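You operate a simulated robot arm through the tools that you are given. There is no shell and no other tool.

You are at the controls of a simulated robot arm. One attempt, no reset.

TASK
Slide the towel rail home, run its thumb screw down and hang the towel back.
Fine: lift the towel off to the worktop first; the screw ends snug.

Only the result counts: the job must be done as asked and must still hold three seconds after the hand-in. Knocking over, shifting, dropping, spilling or breaking anything else fails it. Flat cloth is picked up by pressing the open fingertips on it (5 to 10 N) and closing them slowly along it; thin cloth reads only 2 to 8 mm in the jaws.

THE ROBOT
A 7-joint arm with a two-finger parallel gripper, fixed in place. Base frame: the origin is on the floor under the middle of its stand, x ahead of it, y to its left, z up. Units: mm, rad, N and s.
With the tool pointing down near the work surface it reaches from about 100 to 840 mm from the base axis. Its first joint turns from -2.007 to 2.007 rad. Payload 3.91 kg.
The TCP is the grasp point between the finger pads, 30 mm short of the fingertips. In the tool frame z runs along the fingers and y along their closing line. Largest opening 110 mm; finger width 20, thickness 10; the body of the gripper, 48 by 112 mm, starts 55 mm behind the TCP.
Orientation is that of the tool frame in the base frame, as [roll, pitch, yaw] about the fixed x, y, z axes, in that order (R = Rz(yaw) Ry(pitch) Rx(roll)). With the fingers straight down and closing along the base's y, the tool's x points along the base's -x, its y along +y and its z along -z.

THE INTERFACE
- The arm moves only by the tool step_arm. Its argument "steps" is a list that holds one entry, the list of rows, each a list of 7 numbers: the shift along the tool's x, y, z in mm, then the turn, a rotation vector about the tool's x, y, z in rad, then the finger opening in mm, from 0 to 110. In form: [[[dx, dy, dz, rx, ry, rz, hand], ...]]. A call has 1 to 20 rows; each row shifts and turns the commanded pose from where the row before left it, along the tool's axes as they then stand. A row lasts 0.2 s, in which the tool goes at most 50 mm and 0.15 rad; a call with a longer step from one row to the next is refused whole, and so is a gripper value outside its range. A pose out of reach is approached as far as the arm can. The call stops where the force on the tool passes 40 N (or 10 N more than at its start, if that is more) or the arm is blocked; 0.2 s more then pass. The fingers move at their own pace (about 153 mm/s each) and stop on an object; they squeeze with about 20 N. The grip force told is the motor's: it shows also when the fingers shut on nothing. Time passes only in rows, and 0.2 s behind the last, so rows that do not move let the fingers close. The reply holds the time, the measured pose of the TCP, the force on the tool along the base axes, the opening and the grip force, in the units named above and with some noise, with the torque about the TCP (base axes, N m) and any sound that the robot's microphone picked up.
- Cameras (640 x 400 px; columns grow to the right, rows downward): "scene" is fixed at [219.1, -651, 1326.4]; the picture's right is [0.71, -0.70, 0.00], its down [-0.28, -0.28, -0.92] and it looks along [0.65, 0.65, -0.39] (base axes); focal length 214 px, centre (320, 200). "wrist" rides on the gripper at [72, 17, -103] in the tool frame; the picture's right is [-0.23, 0.97, 0.00], its down [-0.76, -0.18, -0.62] and it looks along [-0.61, -0.14, 0.78] (tool axes); focal length 222 px, centre (320, 200). There is no depth. A picture from a camera that has moved, and an enlarged one, comes with that camera's place and axes in the base frame and with its lens.
- camera(camera): a new picture of that camera. The clock stands still meanwhile.
- move_column(by): slides the trunk up (or, below 0, down) by that many mm; the arm rides with it, the base frame stays. It gives what a move gives, with no picture.
- inspect(camera, box): a new picture of the part [left, top, right, bottom] of that camera's present view, enlarged. The clock stands still meanwhile.
- job_done(): hands the job in; it is judged then, once.

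Nothing tells you positions but the pictures and the camera data. Unless the task says otherwise, let go and move clear before handing in.

The tools are called after "Emit:" as a command line: name --argument value ..., lists and objects as JSON in quotes. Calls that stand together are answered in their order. step_arm: Moves the arm, as the interface text tells. Its arguments: {"type":"object","properties":{"steps":{"type":"array"}},"required":["steps"]} The other tools are called the same way: move_column (by) moves the trunk up or down; camera (camera) takes a picture; inspect (camera, box) takes an enlarged picture of a part of a camera's view; job_done () hands the job in.

At the start:

```text
clock: 0.0
tool_pos: [439.8, -341.0, 1315.4]
ee_rot: [3.141, -0.002, 3.141]
contact_force: [-0.1, -0.1, 0.3]
moment: [-0.02, 0.01, 0.05]
grip_width: 110.1
grasp_force: 0.2
trunk travel left (down, up): [-775.0, 215.0]
```

scene: 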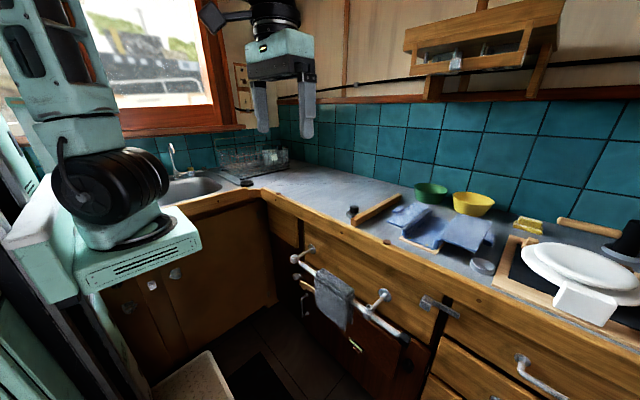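
wrist: 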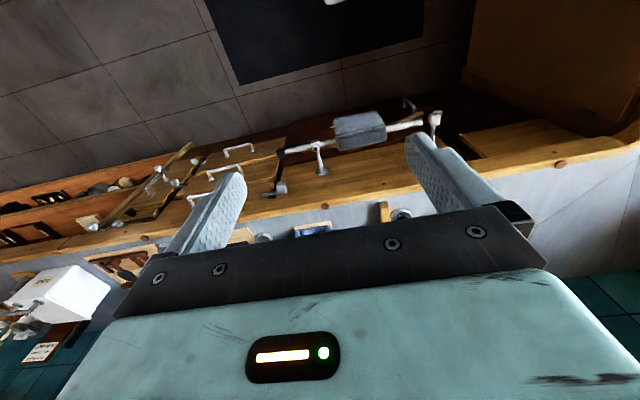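

I see a kitchen with a towel on a rail along the front of the counter, below the worktop. I'll start by taking enlarged pictures of the rail, towel and worktop.

Emit:
inspect --camera "scene" --box '[270, 220, 430, 370]'

Emit:
inspect --camera "scene" --box '[330, 170, 510, 290]'

Emit:
inspect --camera "wrist" --box '[240, 80, 460, 220]'

```text
2.67 times, centred on (350, 295) of scene
camera zoom: at [219.1, -651.0, 1326.4], right [0.71, -0.7, 0.0], down [-0.28, -0.28, -0.92], along [0.65, 0.65, -0.39], focal length 572 px, centre (240, -53)
```

zoom: 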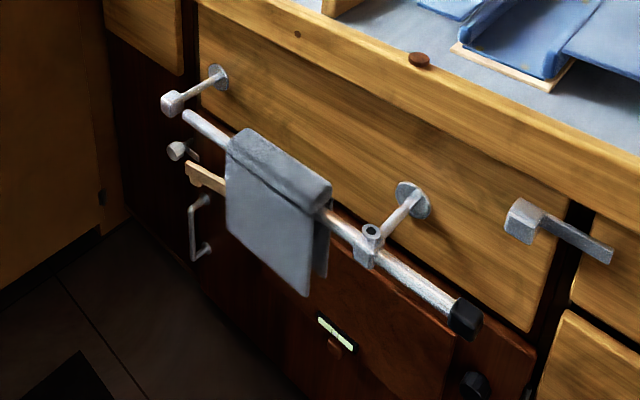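

```text
3.33 times, centred on (420, 230) of scene
camera zoom: at [219.1, -651.0, 1326.4], right [0.71, -0.7, 0.0], down [-0.28, -0.28, -0.92], along [0.65, 0.65, -0.39], focal length 715 px, centre (-13, 100)
```

zoom: 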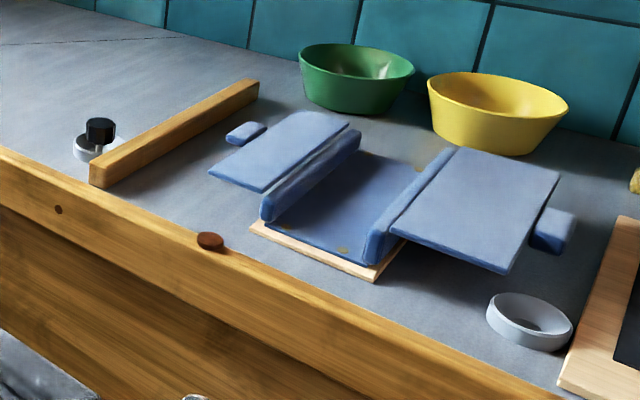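

```text
2.86 times, centred on (350, 150) of wrist
camera zoom: at [366.6, -323.6, 1419.4], right [0.23, 0.97, 0.0], down [0.76, -0.18, 0.62], along [0.61, -0.14, -0.78], focal length 635 px, centre (234, 343)
```

zoom: 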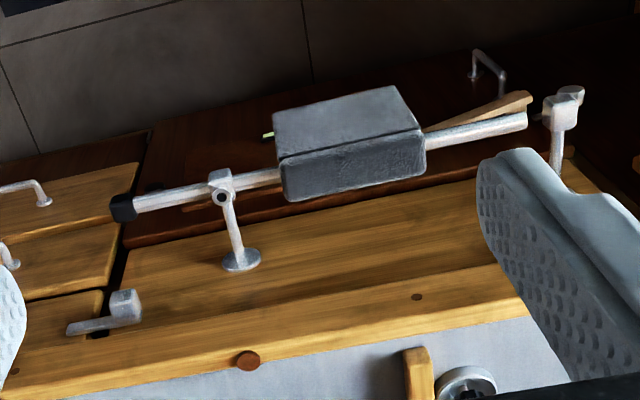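

The rail runs along y at roughly x≈685, z≈710, with its left end at y≈-58, short of the socket at y≈-15. The collar hole for the thumb screw is near (683,-411,745), and the black-knobbed screw seems to stand in a dish on the worktop. I'll zoom further before moving.

Emit:
inspect --camera "scene" --box '[335, 190, 395, 230]'

Emit:
inspect --camera "scene" --box '[350, 275, 410, 345]'

Emit:
inspect --camera "scene" --box '[280, 235, 360, 335]'

Emit:
inspect --camera "wrist" --box '[360, 80, 480, 250]'

Emit:
inspect --camera "wrist" --box '[280, 90, 360, 190]'

```text
10.00 times, centred on (365, 210) of scene
camera zoom: at [219.1, -651.0, 1326.4], right [0.71, -0.7, 0.0], down [-0.28, -0.28, -0.92], along [0.65, 0.65, -0.39], focal length 2145 px, centre (-130, 100)
```

zoom: 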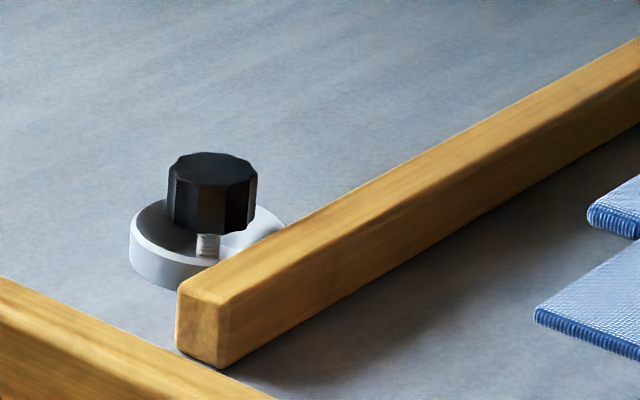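

```text
5.71 times, centred on (380, 310) of scene
camera zoom: at [219.1, -651.0, 1326.4], right [0.71, -0.7, 0.0], down [-0.28, -0.28, -0.92], along [0.65, 0.65, -0.39], focal length 1226 px, centre (-23, -429)
```

zoom: 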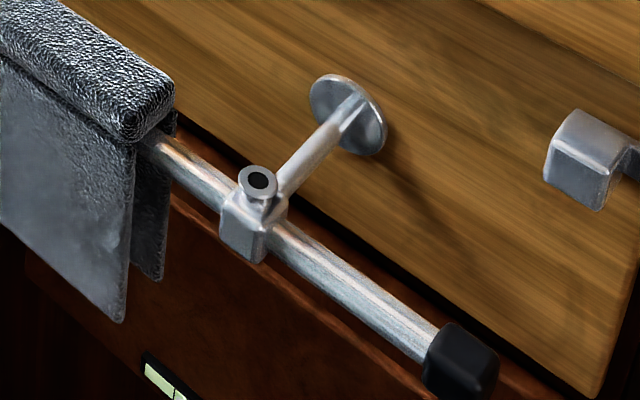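

```text
4.00 times, centred on (320, 285) of scene
camera zoom: at [219.1, -651.0, 1326.4], right [0.71, -0.7, 0.0], down [-0.28, -0.28, -0.92], along [0.65, 0.65, -0.39], focal length 858 px, centre (320, -140)
```

zoom: 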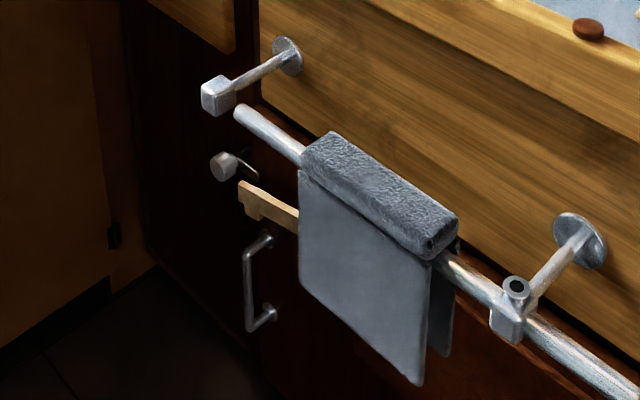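

```text
2.35 times, centred on (420, 165) of wrist
camera zoom: at [366.6, -323.6, 1419.4], right [0.23, 0.97, 0.0], down [0.76, -0.18, 0.62], along [0.61, -0.14, -0.78], focal length 523 px, centre (85, 282)
```

zoom: 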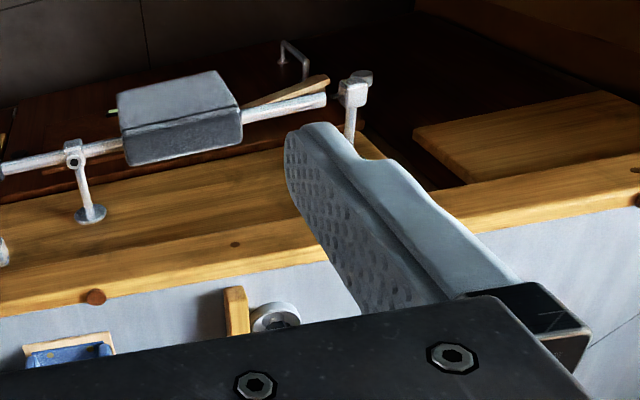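

```text
4.00 times, centred on (320, 140) of wrist
camera zoom: at [366.6, -323.6, 1419.4], right [0.23, 0.97, 0.0], down [0.76, -0.18, 0.62], along [0.61, -0.14, -0.78], focal length 888 px, centre (320, 440)
```

zoom: 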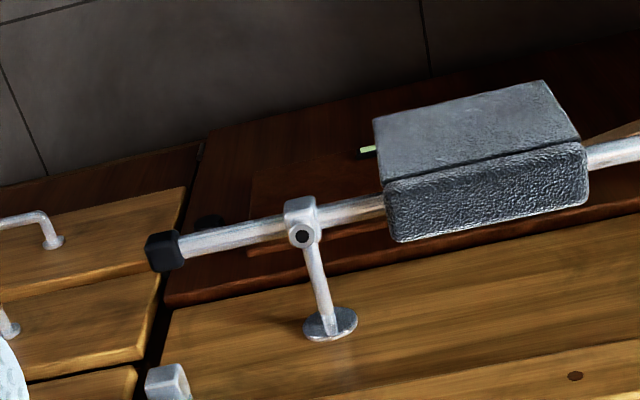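

The screw stands upright in a shallow dish on the worktop beside a wooden batten, about 880-890 mm ahead. The towel covers y≈-158 to -333 of the rail. I'll lower the trunk and take closer pictures from there to refine positions.

Emit:
move_column --by -250

```text
clock: 2.6
tool_pos: [439.1, -339.8, 1067.8]
ee_rot: [-3.14, -0.001, 3.14]
contact_force: [0.3, -0.3, -0.3]
moment: [0.02, 0.05, -0.04]
grip_width: 110.0
grasp_force: 0.1
trunk travel left (down, up): [-525.0, 465.0]
```

Emit:
camera --camera "wrist"

Emit:
camera --camera "scene"

```text
taken
camera wrist: at [366.5, -323.6, 1169.4], right [0.23, 0.97, 0.0], down [0.76, -0.18, 0.62], along [0.61, -0.14, -0.78], focal length 222 px, centre (320, 200)
```

wrist: 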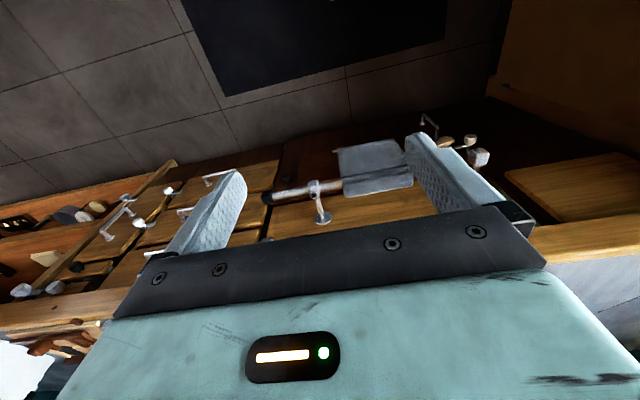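

```text
taken
```

scene: 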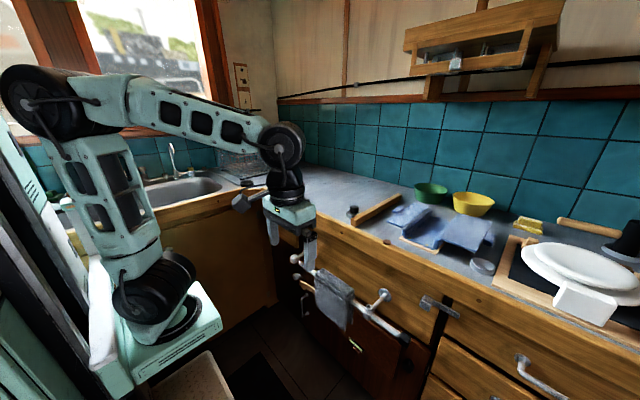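

The view is clear with the arm above the floor area. I'll move the hand forward and left above the worktop to look down at the screw and dish.

Emit:
step_arm --steps '[[[-30, 0, -40, 0, 0, 0, 110], [-40, 18, -10, 0, 0, 0, 110], [-40, 18, 0, 0, 0, 0, 110], [-40, 18, 0, 0, 0, 0, 110], [-40, 18, 0, 0, 0, 0, 110], [-40, 18, 0, 0, 0, 0, 110], [-35, 20, 0, 0, 0, 0, 110], [-30, 20, 0, 0, 0, 0, 110], [-30, 20, 0, 0, 0, 0, 110], [-20, 20, 0, 0, 0, 0, 110], [0, 0, 0, 0, 0, 0, 110]]]'

Emit:
camera --camera "wrist"

```text
clock: 5.0
tool_pos: [783.0, -170.8, 1117.5]
ee_rot: [-3.14, 0.0, -3.14]
contact_force: [0.3, 1.2, -0.4]
moment: [0.01, -0.02, 0.03]
grip_width: 109.9
grasp_force: 0.1
trunk travel left (down, up): [-525.0, 465.0]
```

```text
taken
camera wrist: at [710.5, -155.3, 1220.6], right [0.23, 0.97, 0.0], down [0.76, -0.18, 0.62], along [0.61, -0.14, -0.78], focal length 222 px, centre (320, 200)
```

wrist: 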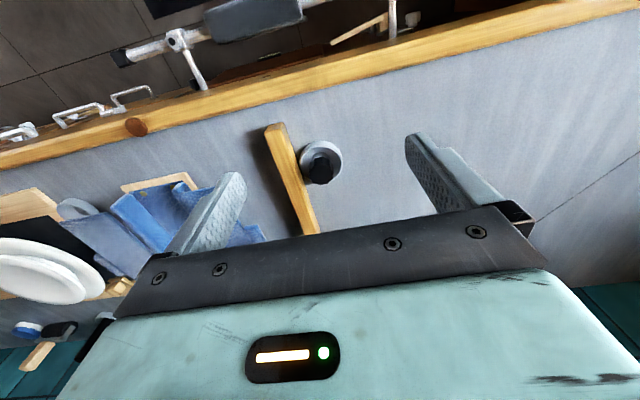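

Emit:
inspect --camera "wrist" --box '[250, 110, 390, 240]'

Emit:
inspect --camera "wrist" --box '[120, 0, 440, 100]'

Emit:
camera --camera "scene"

```text
3.08 times, centred on (320, 175) of wrist
camera zoom: at [710.5, -155.3, 1220.6], right [0.23, 0.97, 0.0], down [0.76, -0.18, 0.62], along [0.61, -0.14, -0.78], focal length 684 px, centre (320, 277)
```

zoom: 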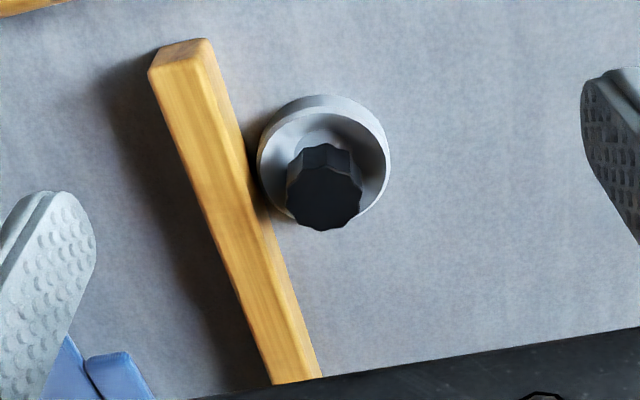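

```text
2.00 times, centred on (280, 50) of wrist
camera zoom: at [710.5, -155.3, 1220.6], right [0.23, 0.97, 0.0], down [0.76, -0.18, 0.62], along [0.61, -0.14, -0.78], focal length 444 px, centre (400, 500)
```

zoom: 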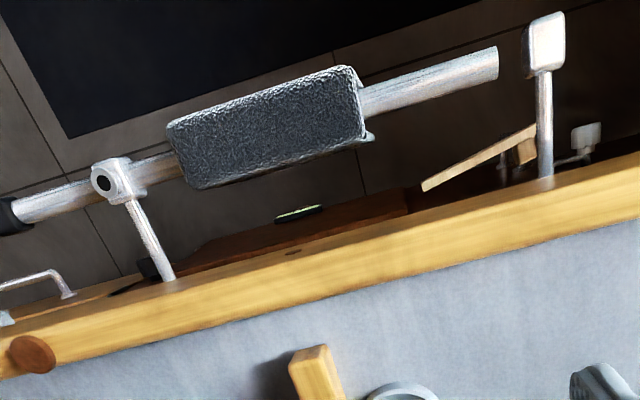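

```text
taken
```

scene: 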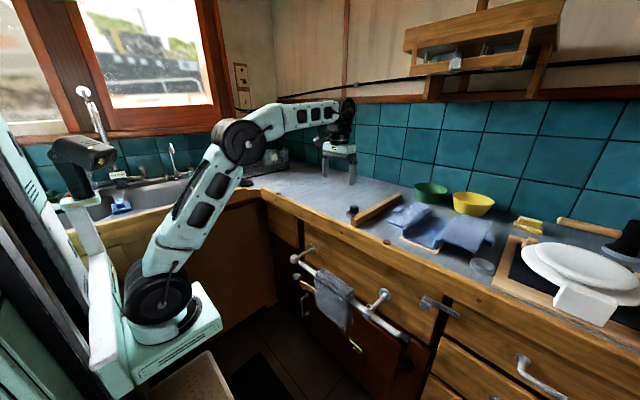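

The knob top comes out at about (869,-191,964), the collar hole at (678,-410,749), the rail's left end at (679,-66,714) and the socket block near y≈-30. I'll zoom in on the towel, collar, socket and worktop for detail.

Emit:
inspect --camera "scene" --box '[308, 262, 362, 340]'

Emit:
inspect --camera "scene" --box '[335, 275, 365, 310]'

Emit:
inspect --camera "scene" --box '[285, 240, 325, 275]'

Emit:
inspect --camera "scene" --box '[360, 280, 400, 310]'

Emit:
inspect --camera "wrist" --box '[190, 0, 320, 60]'

Emit:
inspect --camera "scene" --box '[240, 140, 420, 260]'

```text
5.13 times, centred on (335, 301) of scene
camera zoom: at [219.1, -651.0, 1326.4], right [0.71, -0.7, 0.0], down [-0.28, -0.28, -0.92], along [0.65, 0.65, -0.39], focal length 1100 px, centre (243, -318)
```

zoom: 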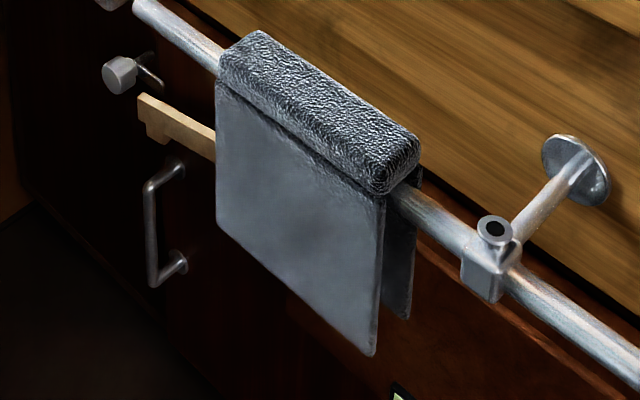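

```text
11.43 times, centred on (350, 292) of scene
camera zoom: at [219.1, -651.0, 1326.4], right [0.71, -0.7, 0.0], down [-0.28, -0.28, -0.92], along [0.65, 0.65, -0.39], focal length 2451 px, centre (-23, -857)
```

zoom: 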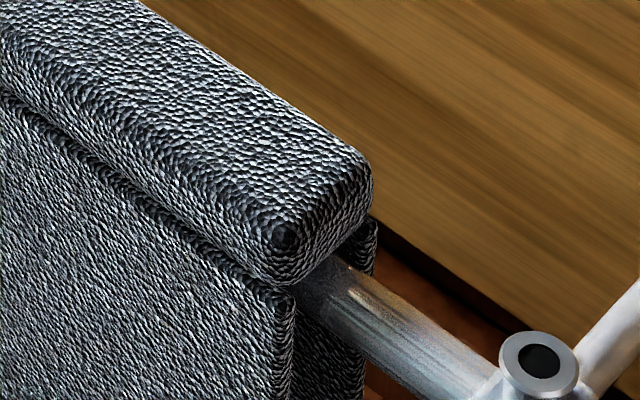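

```text
11.43 times, centred on (305, 258) of scene
camera zoom: at [219.1, -651.0, 1326.4], right [0.71, -0.7, 0.0], down [-0.28, -0.28, -0.92], along [0.65, 0.65, -0.39], focal length 2451 px, centre (491, -457)
```

zoom: 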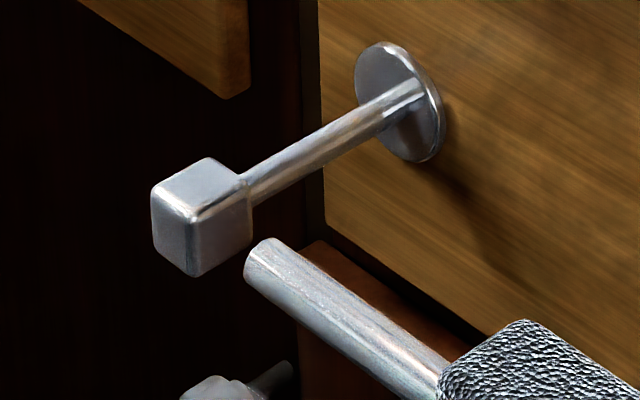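

```text
13.33 times, centred on (380, 295) of scene
camera zoom: at [219.1, -651.0, 1326.4], right [0.71, -0.7, 0.0], down [-0.28, -0.28, -0.92], along [0.65, 0.65, -0.39], focal length 2860 px, centre (-480, -1067)
```

zoom: 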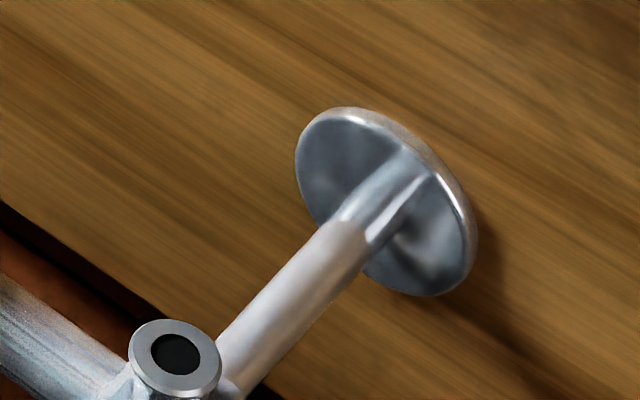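

```text
4.92 times, centred on (255, 30) of wrist
camera zoom: at [710.5, -155.3, 1220.6], right [0.23, 0.97, 0.0], down [0.76, -0.18, 0.62], along [0.61, -0.14, -0.78], focal length 1094 px, centre (640, 1037)
```

zoom: 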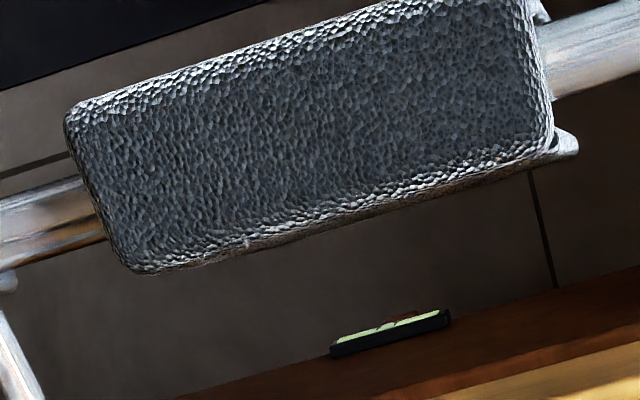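

```text
3.33 times, centred on (330, 200) of scene
camera zoom: at [219.1, -651.0, 1326.4], right [0.71, -0.7, 0.0], down [-0.28, -0.28, -0.92], along [0.65, 0.65, -0.39], focal length 715 px, centre (287, 200)
```

zoom: 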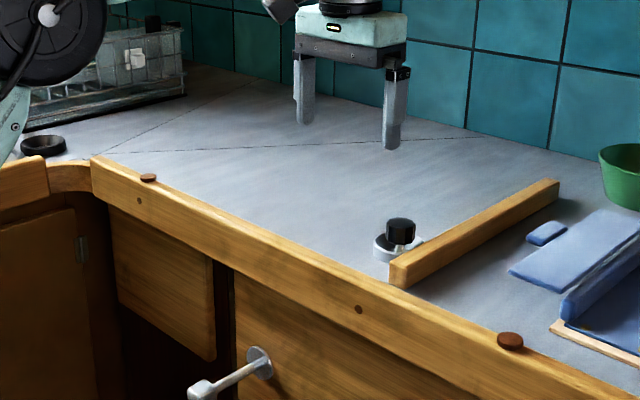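

The towel reads as a roughly 46 mm wide, 150 mm long top slab sitting on the rail (x≈654–700, y≈-337…-186, top z≈744), with a front and a back panel hanging from it. I'll turn the hand so it closes along x and go above the towel.

Emit:
step_arm --steps '[[[0, 0, 0, 0, 0, -0.1428, 110], [0, 0, 0, 0, 0, -0.1428, 110], [0, 0, 0, 0, 0, -0.1428, 110], [0, 0, 0, 0, 0, -0.1428, 110], [0, 0, 0, 0, 0, -0.1428, 110], [0, 0, 0, 0, 0, -0.1428, 110], [0, 0, 0, 0, 0, -0.1428, 110], [0, 0, 0, 0, 0, -0.1428, 110], [0, 0, 0, 0, 0, -0.1428, 110], [0, 0, 0, 0, 0, -0.1428, 110], [0, 0, 0, 0, 0, -0.1428, 110], [30, 35, 0, 0, 0, 0, 110], [30, 35, 0, 0, 0, 0, 110], [30, 36, 0, 0, 0, 0, 110], [0, 0, 0, 0, 0, 0, 110]]]'

Emit:
camera --camera "wrist"

Emit:
camera --camera "scene"

```text
clock: 8.2
tool_pos: [677.7, -259.1, 1115.1]
ee_rot: [-3.14, -0.001, -1.571]
contact_force: [-0.9, -0.2, -0.5]
moment: [0.0, 0.0, -0.03]
grip_width: 110.2
grasp_force: 0.0
trunk travel left (down, up): [-525.0, 465.0]
```

```text
taken
camera wrist: at [660.1, -333.0, 1217.9], right [-0.97, 0.23, 0.0], down [0.18, 0.76, 0.62], along [0.14, 0.61, -0.78], focal length 222 px, centre (320, 200)
```

wrist: 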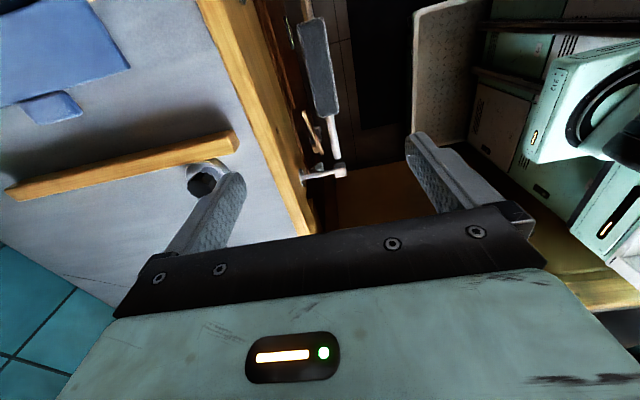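

```text
taken
```

scene: 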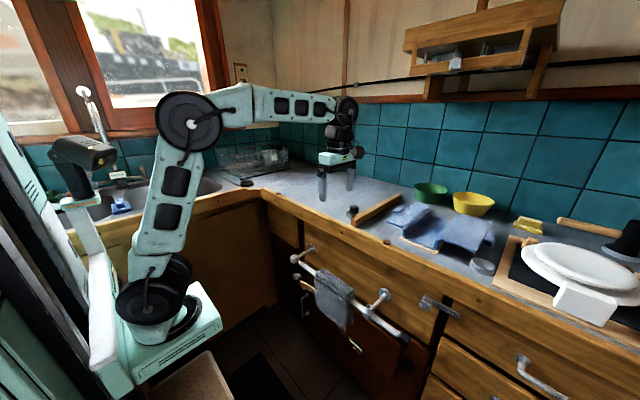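

The hand is over the rail line. I'll zoom in from here to place the slab, rail end and socket precisely.

Emit:
inspect --camera "wrist" --box '[260, 0, 380, 200]'

Emit:
inspect --camera "wrist" --box '[280, 0, 360, 60]'

Emit:
inspect --camera "wrist" --box '[290, 100, 360, 200]'

```text
2.00 times, centred on (320, 100) of wrist
camera zoom: at [660.1, -333.0, 1217.9], right [-0.97, 0.23, 0.0], down [0.18, 0.76, 0.62], along [0.14, 0.61, -0.78], focal length 444 px, centre (320, 400)
```

zoom: 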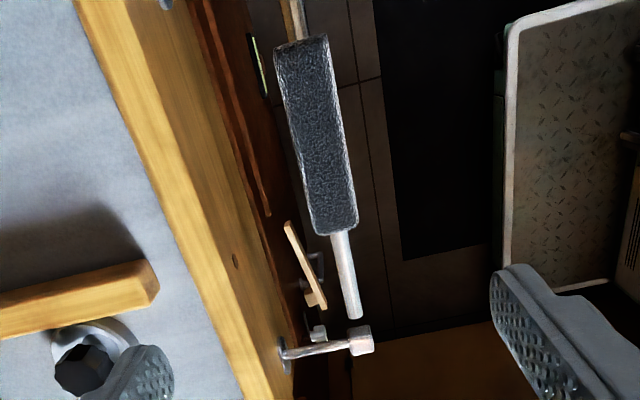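

```text
6.67 times, centred on (320, 30) of wrist
camera zoom: at [660.1, -333.0, 1217.9], right [-0.97, 0.23, 0.0], down [0.18, 0.76, 0.62], along [0.14, 0.61, -0.78], focal length 1481 px, centre (320, 1333)
```

zoom: 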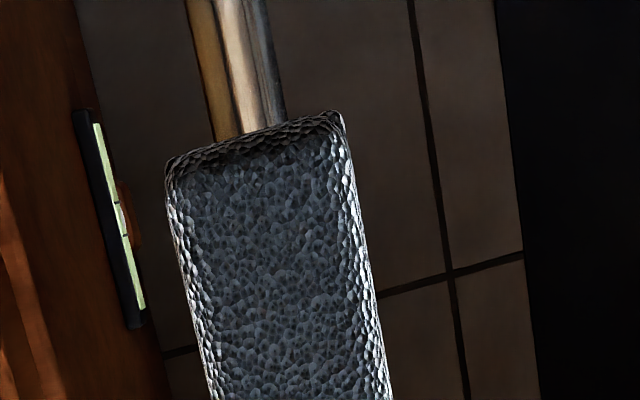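

```text
4.00 times, centred on (325, 150) of wrist
camera zoom: at [660.1, -333.0, 1217.9], right [-0.97, 0.23, 0.0], down [0.18, 0.76, 0.62], along [0.14, 0.61, -0.78], focal length 888 px, centre (300, 400)
```

zoom: 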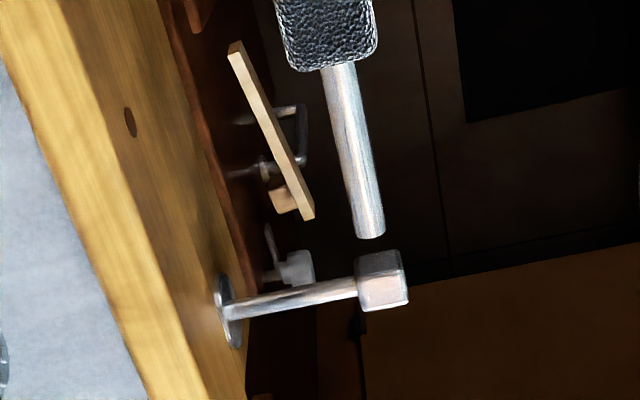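

The slab centre is about (677,-260) and 45 mm wide. The socket's face is at y≈-40 and the rail end at y≈-62. I'll lower to just above the slab and check before straddling it.

Emit:
step_arm --steps '[[[0, 0, 40, 0, 0, 0, 90], [0, 0, 45, 0, 0, 0, 90], [0, 0, 45, 0, 0, 0, 90], [0, 0, 45, 0, 0, 0, 90], [0, 0, 45, 0, 0, 0, 90], [0, 0, 45, 0, 0, 0, 90], [0, 0, 30, 0, 0, 0, 90], [0, 0, 20, 0, 0, 0, 90], [0, 0, 0, 0, 0, 0, 90]]]'

Emit:
inspect --camera "scene" --box '[300, 240, 380, 320]'

Emit:
camera --camera "wrist"

```text
clock: 10.2
tool_pos: [678.9, -259.0, 800.0]
ee_rot: [-3.141, 0.0, -1.57]
contact_force: [0.1, 0.1, 0.0]
moment: [-0.06, -0.04, -0.03]
grip_width: 90.0
grasp_force: 0.1
trunk travel left (down, up): [-525.0, 465.0]
```

```text
5.00 times, centred on (340, 280) of scene
camera zoom: at [219.1, -651.0, 1326.4], right [0.71, -0.7, 0.0], down [-0.28, -0.28, -0.92], along [0.65, 0.65, -0.39], focal length 1072 px, centre (220, -200)
```

zoom: 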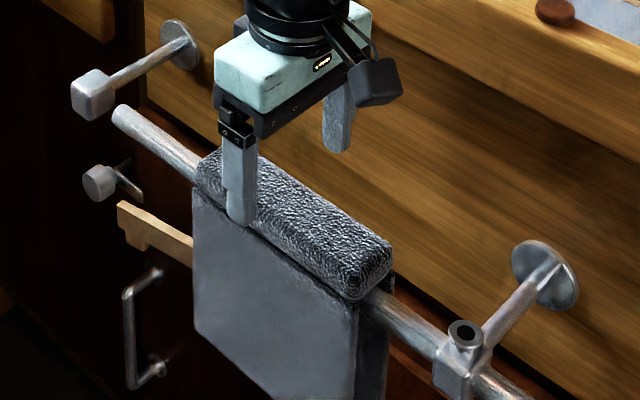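

```text
taken
camera wrist: at [661.7, -331.5, 903.2], right [-0.97, 0.23, 0.0], down [0.18, 0.76, 0.62], along [0.14, 0.61, -0.78], focal length 222 px, centre (320, 200)
```

wrist: 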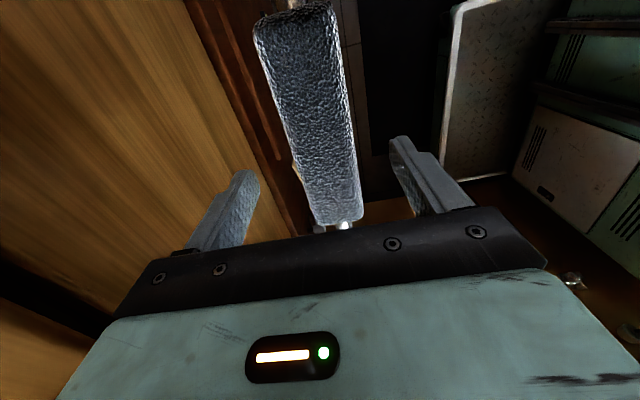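

The hand is centred on the slab, whose top is at z≈746. I'll lower so the fingertips flank the slab and close gently.

Emit:
step_arm --steps '[[[0, 0, 16, 0, 0, 0, 90], [0, 0, 16, 0, 0, 0, 90], [0, 0, 16, 0, 0, 0, 90], [0, 0, 0, 0, 0, 0, 90], [0, 0, 0, 0, 0, 0, 70], [0, 0, 0, 0, 0, 0, 60], [0, 0, 0, 0, 0, 0, 52], [0, 0, 0, 0, 0, 0, 46], [0, 0, 0, 0, 0, 0, 42], [0, 0, 0, 0, 0, 0, 38], [0, 0, 0, 0, 0, 0, 38]]]'

Emit:
inspect --camera "scene" --box '[300, 240, 380, 320]'

Emit:
inspect --camera "wrist" --box '[220, 0, 460, 240]'

```text
clock: 12.6
tool_pos: [678.7, -259.2, 753.4]
ee_rot: [3.141, 0.0, -1.57]
contact_force: [-0.4, -0.1, 0.8]
moment: [0.0, -0.01, 0.02]
grip_width: 47.8
grasp_force: 20.0
trunk travel left (down, up): [-525.0, 465.0]
```

```text
5.00 times, centred on (340, 280) of scene
camera zoom: at [219.1, -651.0, 1326.4], right [0.71, -0.7, 0.0], down [-0.28, -0.28, -0.92], along [0.65, 0.65, -0.39], focal length 1072 px, centre (220, -200)
```

zoom: 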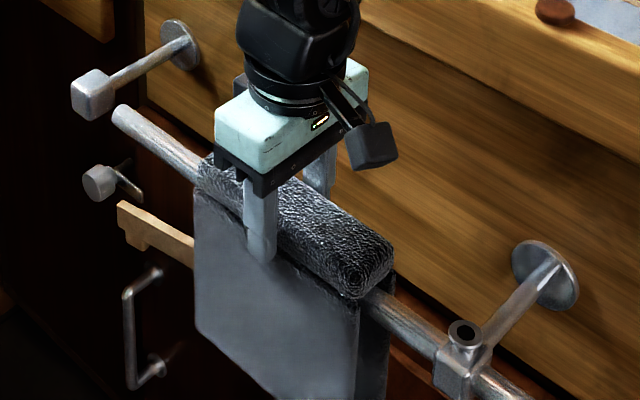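

```text
1.67 times, centred on (340, 120) of wrist
camera zoom: at [660.9, -332.5, 855.5], right [-0.97, 0.23, 0.0], down [0.18, 0.76, 0.62], along [0.14, 0.61, -0.78], focal length 370 px, centre (287, 333)
```

zoom: 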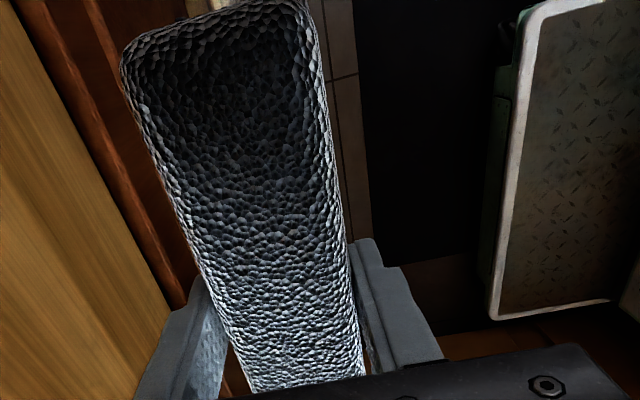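

The jaws stopped at 47.8 mm with 20 N, so the slab is gripped. I'll lift straight up slowly.

Emit:
step_arm --steps '[[[0, 0, -8, 0, 0, 0, 38], [0, 0, -12, 0, 0, 0, 38], [0, 0, -16, 0, 0, 0, 38], [0, 0, -16, 0, 0, 0, 38], [0, 0, 0, 0, 0, 0, 38], [0, 0, 0, 0, 0, 0, 38]]]'

Emit:
inspect --camera "scene" --box '[300, 220, 380, 320]'

```text
clock: 14.0
tool_pos: [678.1, -259.2, 805.7]
ee_rot: [-3.141, -0.001, -1.571]
contact_force: [0.2, 0.2, -0.9]
moment: [0.01, 0.01, 0.02]
grip_width: 47.6
grasp_force: 19.9
trunk travel left (down, up): [-525.0, 465.0]
```

```text
4.00 times, centred on (340, 270) of scene
camera zoom: at [219.1, -651.0, 1326.4], right [0.71, -0.7, 0.0], down [-0.28, -0.28, -0.92], along [0.65, 0.65, -0.39], focal length 858 px, centre (240, -80)
```

zoom: 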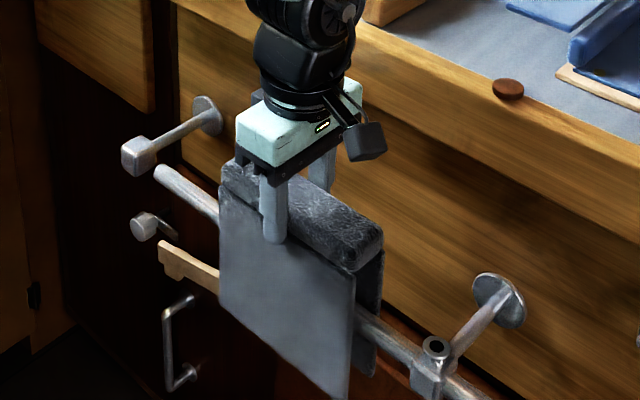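

The towel comes up cleanly as one piece. I'll raise the trunk so its panels clear the worktop level.

Emit:
move_column --by 330

Emit:
camera --camera "scene"

Emit:
camera --camera "wrist"

```text
clock: 17.2
tool_pos: [678.7, -260.4, 1135.7]
ee_rot: [3.141, -0.001, -1.571]
contact_force: [0.0, -0.4, -1.9]
moment: [-0.02, 0.03, 0.01]
grip_width: 48.1
grasp_force: 19.7
trunk travel left (down, up): [-855.0, 135.0]
```

```text
taken
```

scene: 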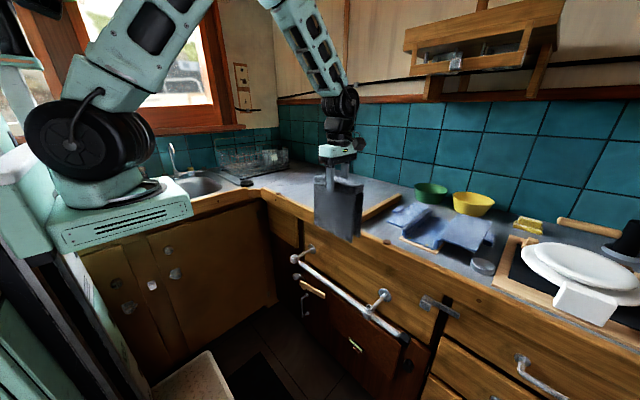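

```text
taken
camera wrist: at [661.0, -332.8, 1238.2], right [-0.97, 0.23, 0.0], down [0.18, 0.76, 0.62], along [0.14, 0.61, -0.78], focal length 222 px, centre (320, 200)
```

wrist: 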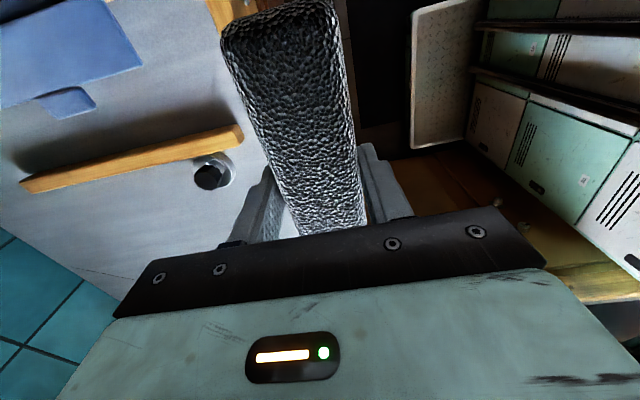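

The towel is up, with its panel bottoms at about z≈950, above the worktop at ~912. I'll carry it left past the screw, then forward over the clear worktop.

Emit:
step_arm --steps '[[[-20, 0, -10, 0, 0, 0, 38], [-40, 0, -10, 0, 0, 0, 38], [-40, 0, 0, 0, 0, 0, 38], [-40, 0, 0, 0, 0, 0, 38], [-40, 0, 0, 0, 0, 0, 38], [-40, 0, 0, 0, 0, 0, 38], [-35, 0, 0, 0, 0, 0, 38], [-20, 0, 0, 0, 0, 0, 38], [0, -20, 0, 0, 0, 0, 38], [0, -30, 0, 0, 0, 0, 38], [0, -30, 0, 0, 0, 0, 38], [0, -30, 0, 0, 0, 0, 38], [0, -30, 0, 0, 0, 0, 38], [0, -20, 0, 0, 0, 0, 38], [0, -10, 0, 0, 0, 0, 38], [0, 0, 0, 0, 0, 0, 38]]]'

Emit:
camera --camera "scene"

Emit:
camera --camera "wrist"

```text
clock: 20.6
tool_pos: [847.8, 15.1, 1154.7]
ee_rot: [3.139, 0.001, -1.572]
contact_force: [-0.2, 0.3, -1.5]
moment: [0.01, 0.02, 0.0]
grip_width: 47.6
grasp_force: 19.9
trunk travel left (down, up): [-855.0, 135.0]
```

```text
taken
```

scene: 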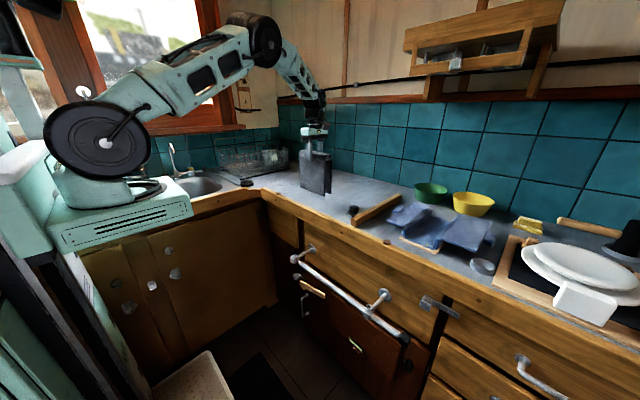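

```text
taken
camera wrist: at [830.2, -57.7, 1257.1], right [-0.97, 0.23, 0.0], down [0.18, 0.76, 0.62], along [0.14, 0.61, -0.78], focal length 222 px, centre (320, 200)
```

wrist: 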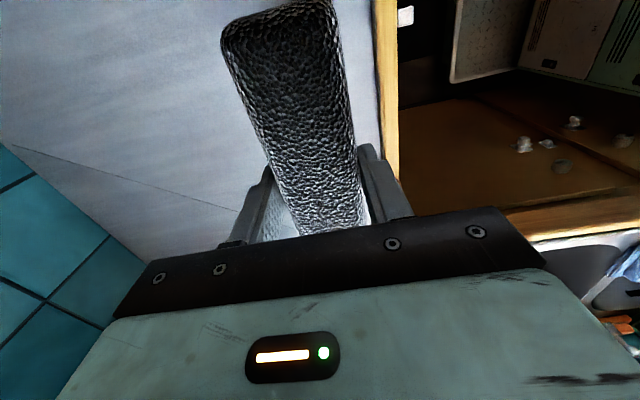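

The towel is over clear worktop at x≈848, y≈15. I'll zoom to check the clearance below it.

Emit:
inspect --camera "scene" --box '[270, 120, 390, 240]'

```text
3.33 times, centred on (330, 180) of scene
camera zoom: at [219.1, -651.0, 1326.4], right [0.71, -0.7, 0.0], down [-0.28, -0.28, -0.92], along [0.65, 0.65, -0.39], focal length 715 px, centre (287, 267)
```

zoom: 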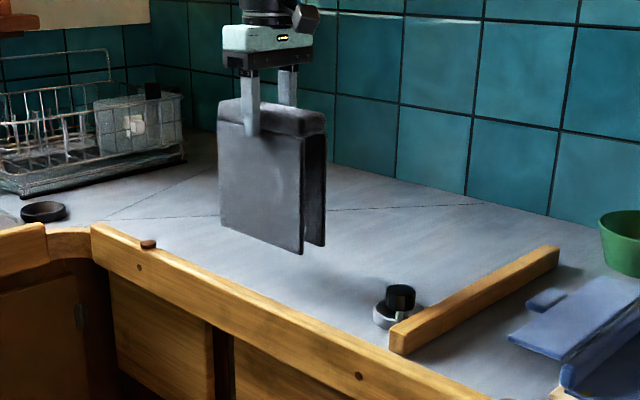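

The panel bottoms are at z≈981, about 70 mm above the worktop. I'll lower in stages and watch the force.

Emit:
step_arm --steps '[[[0, 0, 20, 0, 0, 0, 38], [0, 0, 20, 0, 0, 0, 38], [0, 0, 15, 0, 0, 0, 38], [0, 0, 5, 0, 0, 0, 38], [0, 0, 3, 0, 0, 0, 38], [0, 0, 0, 0, 0, 0, 38]]]'

Emit:
inspect --camera "scene" --box '[270, 120, 390, 240]'

```text
clock: 22.0
tool_pos: [849.3, 15.2, 1091.8]
ee_rot: [-3.141, 0.0, -1.569]
contact_force: [-0.5, -0.3, 2.1]
moment: [-0.01, 0.0, -0.01]
grip_width: 47.7
grasp_force: 19.2
trunk travel left (down, up): [-855.0, 135.0]
```

```text
3.33 times, centred on (330, 180) of scene
camera zoom: at [219.1, -651.0, 1326.4], right [0.71, -0.7, 0.0], down [-0.28, -0.28, -0.92], along [0.65, 0.65, -0.39], focal length 715 px, centre (287, 267)
```

zoom: 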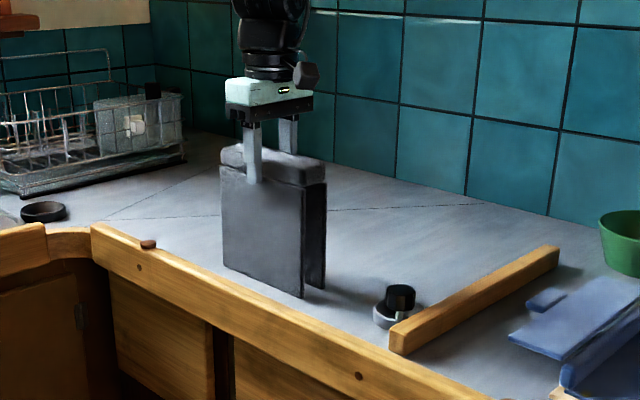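

There is light contact with the worktop now. I'll lower a few mm more to see whether the panels fold or stand rigid.

Emit:
step_arm --steps '[[[0, 0, 2, 0, 0, 0, 38], [0, 0, 2, 0, 0, 0, 38], [0, 0, 0, 0, 0, 0, 38]]]'

Emit:
inspect --camera "scene" --box '[300, 140, 345, 200]'

```text
clock: 22.8
tool_pos: [848.2, 14.1, 1091.7]
ee_rot: [-3.137, 0.0, -1.571]
contact_force: [-1.7, -2.8, 29.1]
moment: [-0.06, 0.51, -0.01]
grip_width: 47.9
grasp_force: 19.5
trunk travel left (down, up): [-855.0, 135.0]
```

```text
6.67 times, centred on (322, 170) of scene
camera zoom: at [219.1, -651.0, 1326.4], right [0.71, -0.7, 0.0], down [-0.28, -0.28, -0.92], along [0.65, 0.65, -0.39], focal length 1430 px, centre (303, 400)
```

zoom: 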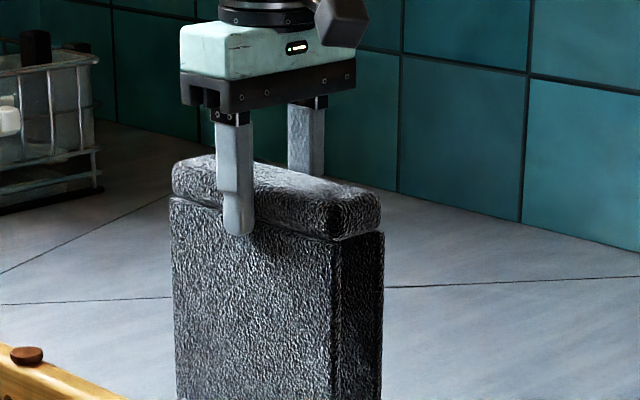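

The force rose to 29 N with no folding, so the towel is stiff and stands by itself. I'll take the load off, then open gently and rise clear.

Emit:
step_arm --steps '[[[0, 0, -1.5, 0, 0, 0, 38], [0, 0, -1.5, 0, 0, 0, 38], [0, 0, 0, 0, 0, 0, 38]]]'

```text
clock: 23.6
tool_pos: [848.7, 15.5, 1090.5]
ee_rot: [-3.141, 0.002, -1.571]
contact_force: [5.5, -0.7, 13.7]
moment: [0.25, -0.66, -0.06]
grip_width: 48.0
grasp_force: 20.0
trunk travel left (down, up): [-855.0, 135.0]
```

Still 13.7 N of support, so I'll ease up a little more.

Emit:
step_arm --steps '[[[0, 0, -1.0, 0, 0, 0, 38], [0, 0, 0, 0, 0, 0, 38], [0, 0, 0, 0, 0, 0, 38]]]'

```text
clock: 24.4
tool_pos: [846.8, 15.2, 1091.1]
ee_rot: [3.138, -0.001, -1.57]
contact_force: [0.7, -0.2, 0.7]
moment: [0.1, -0.19, -0.07]
grip_width: 48.1
grasp_force: 19.9
trunk travel left (down, up): [-855.0, 135.0]
```

The load is almost zero, so the towel is standing on the worktop. Opening the fingers now.

Emit:
step_arm --steps '[[[0, 0, 0, 0, 0, 0, 49], [0, 0, 0, 0, 0, 0, 51], [0, 0, 0, 0, 0, 0, 54], [0, 0, 0, 0, 0, 0, 60], [0, 0, 0, 0, 0, 0, 75], [0, 0, 0, 0, 0, 0, 90], [0, 0, 0, 0, 0, 0, 90]]]'

Emit:
inspect --camera "scene" --box '[270, 120, 390, 240]'

Emit:
camera --camera "wrist"

```text
clock: 26.0
tool_pos: [849.6, 15.4, 1093.2]
ee_rot: [-3.141, -0.001, -1.572]
contact_force: [-0.2, 0.4, 0.5]
moment: [0.0, 0.0, -0.01]
grip_width: 89.8
grasp_force: 0.1
trunk travel left (down, up): [-855.0, 135.0]
```

```text
3.33 times, centred on (330, 180) of scene
camera zoom: at [219.1, -651.0, 1326.4], right [0.71, -0.7, 0.0], down [-0.28, -0.28, -0.92], along [0.65, 0.65, -0.39], focal length 715 px, centre (287, 267)
```

zoom: 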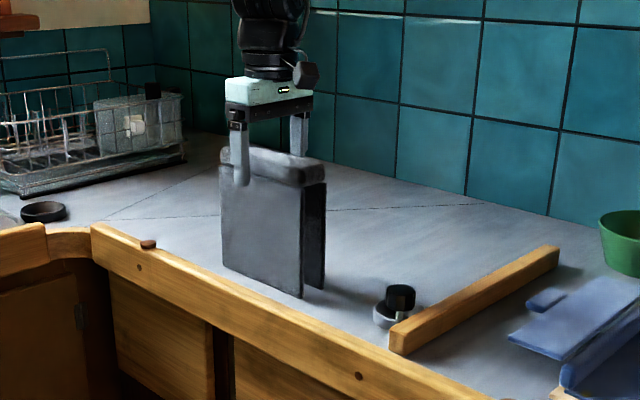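

```text
taken
camera wrist: at [831.2, -58.2, 1195.4], right [-0.97, 0.23, 0.0], down [0.18, 0.76, 0.62], along [0.14, 0.61, -0.78], focal length 222 px, centre (320, 200)
```

wrist: 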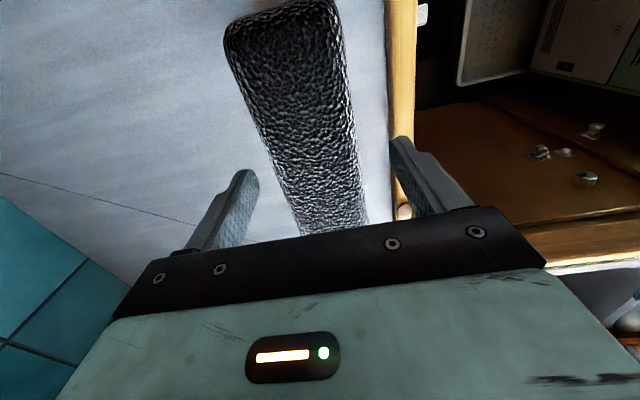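

The towel stands freely on the worktop. I'll rise clear, pull back from the counter, then look at the rail again.

Emit:
step_arm --steps '[[[0, 0, -15, 0, 0, 0, 90], [0, 0, -25, 0, 0, 0, 90], [0, 0, -30, 0, 0, 0, 90], [0, 30, 0, 0, 0, 0, 90], [0, 40, 0, 0, 0, 0, 90], [0, 40, 0, 0, 0, 0, 90], [0, 40, 0, 0, 0, 0, 90], [10, 40, 0, 0, 0, 0, 90], [40, 20, 0, 0, 0, 0, 80], [40, 0, 0, 0, 0, 0, 60], [45, 0, 0, 0, 0, 0, 40], [45, 0, 0, 0, 0, 0, 20], [45, 0, 0, 0, 0, 0, 0], [45, 0, 0, 0, 0, 0, 0], [45, 0, 0, 0, 0, 0, 0], [45, 0, 0, 0, 0, 0, 0], [45, 0, 0, 0, 0, 0, 0], [30, 0, 0, 0, 0, 0, 0], [0, 0, 0, 0, 0, 0, 0]]]'

Emit:
camera --camera "scene"

Emit:
camera --camera "wrist"

```text
clock: 30.0
tool_pos: [638.3, -419.5, 1162.6]
ee_rot: [3.142, 0.0, -1.57]
contact_force: [0.0, 0.2, -0.6]
moment: [0.0, 0.0, 0.01]
grip_width: 0.1
grasp_force: 19.8
trunk travel left (down, up): [-855.0, 135.0]
```

```text
taken
```

scene: 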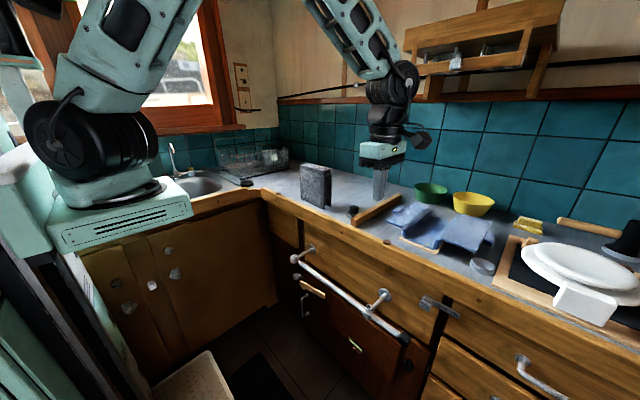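

```text
taken
camera wrist: at [620.6, -492.3, 1265.6], right [-0.97, 0.23, 0.0], down [0.18, 0.76, 0.62], along [0.14, 0.61, -0.78], focal length 222 px, centre (320, 200)
```

wrist: 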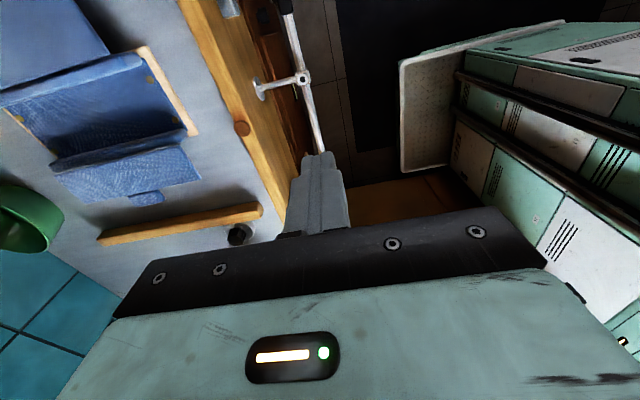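

Emit:
inspect --camera "scene" --box '[280, 240, 420, 360]'

Emit:
inspect --camera "scene" --box '[365, 280, 425, 350]'

Emit:
inspect --camera "wrist" --box '[240, 0, 340, 160]'

Emit:
inspect --camera "scene" --box '[400, 285, 480, 345]'

```text
3.33 times, centred on (350, 300) of scene
camera zoom: at [219.1, -651.0, 1326.4], right [0.71, -0.7, 0.0], down [-0.28, -0.28, -0.92], along [0.65, 0.65, -0.39], focal length 715 px, centre (220, -133)
```

zoom: 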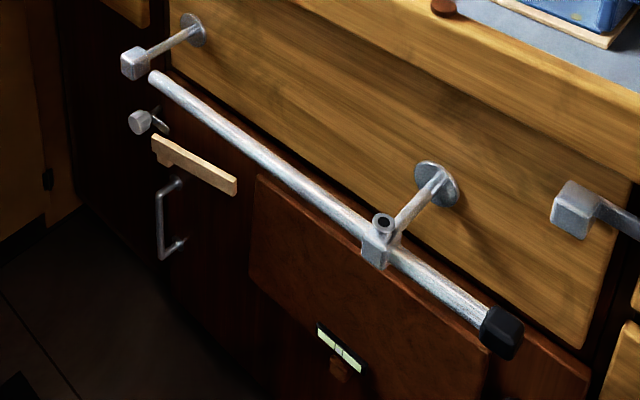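

```text
5.71 times, centred on (395, 315) of scene
camera zoom: at [219.1, -651.0, 1326.4], right [0.71, -0.7, 0.0], down [-0.28, -0.28, -0.92], along [0.65, 0.65, -0.39], focal length 1226 px, centre (-109, -457)
```

zoom: 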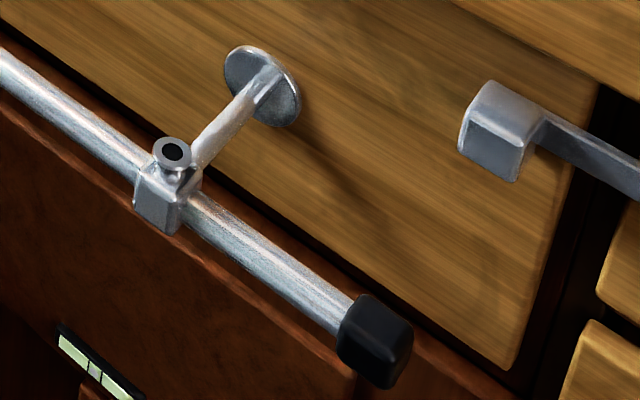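

```text
2.50 times, centred on (290, 80) of wrist
camera zoom: at [620.6, -492.3, 1265.6], right [-0.97, 0.23, 0.0], down [0.18, 0.76, 0.62], along [0.14, 0.61, -0.78], focal length 555 px, centre (395, 500)
```

zoom: 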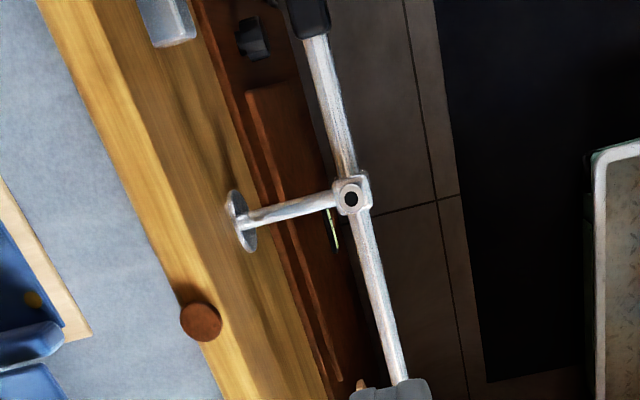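

```text
6.67 times, centred on (440, 315) of scene
camera zoom: at [219.1, -651.0, 1326.4], right [0.71, -0.7, 0.0], down [-0.28, -0.28, -0.92], along [0.65, 0.65, -0.39], focal length 1430 px, centre (-480, -567)
```

zoom: 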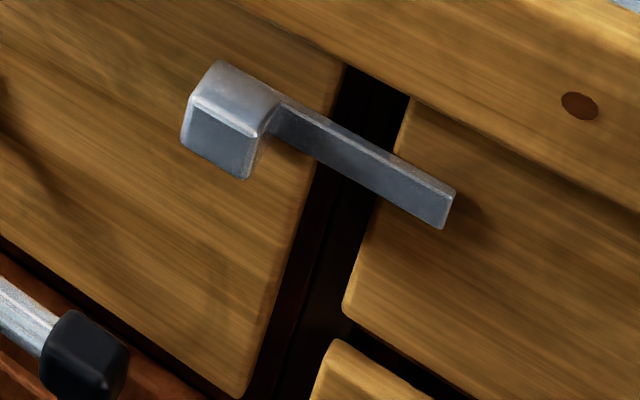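

The rail hasn't moved, and its black end cap is at about y≈-532. A latch block sits near (761,-544,795), which I must stay clear of. I'll lower the trunk and then move past the end cap to push the rail from there.

Emit:
move_column --by -270

Emit:
step_arm --steps '[[[35, -4, 0, 0, 0, 0, 0], [35, -5, 0, 0, 0, 0, 0], [35, -5, 0, 0, 0, 0, 0], [35, -5, 0, 0, 0, 0, 0], [20, -5, 0, 0, 0, 0, 0], [0, -5, 0, 0, 0, 0, 0], [0, 0, 0, 0, 0, 0, 0]]]'

Emit:
inspect --camera "scene" --box '[350, 240, 470, 360]'

```text
clock: 32.8
tool_pos: [638.4, -418.1, 891.6]
ee_rot: [3.141, -0.001, -1.571]
contact_force: [0.3, 0.0, -0.3]
moment: [-0.02, -0.03, 0.02]
grip_width: 0.0
grasp_force: 20.3
trunk travel left (down, up): [-585.0, 405.0]
```

```text
clock: 34.4
tool_pos: [666.9, -579.1, 891.8]
ee_rot: [-3.141, -0.001, -1.571]
contact_force: [-0.2, -0.7, 0.6]
moment: [-0.02, 0.0, 0.03]
grip_width: 0.0
grasp_force: 19.8
trunk travel left (down, up): [-585.0, 405.0]
```

```text
3.33 times, centred on (410, 300) of scene
camera zoom: at [219.1, -651.0, 1326.4], right [0.71, -0.7, 0.0], down [-0.28, -0.28, -0.92], along [0.65, 0.65, -0.39], focal length 715 px, centre (20, -133)
```

zoom: 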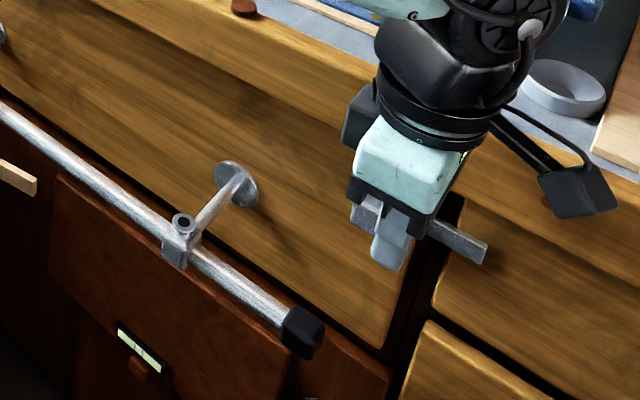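

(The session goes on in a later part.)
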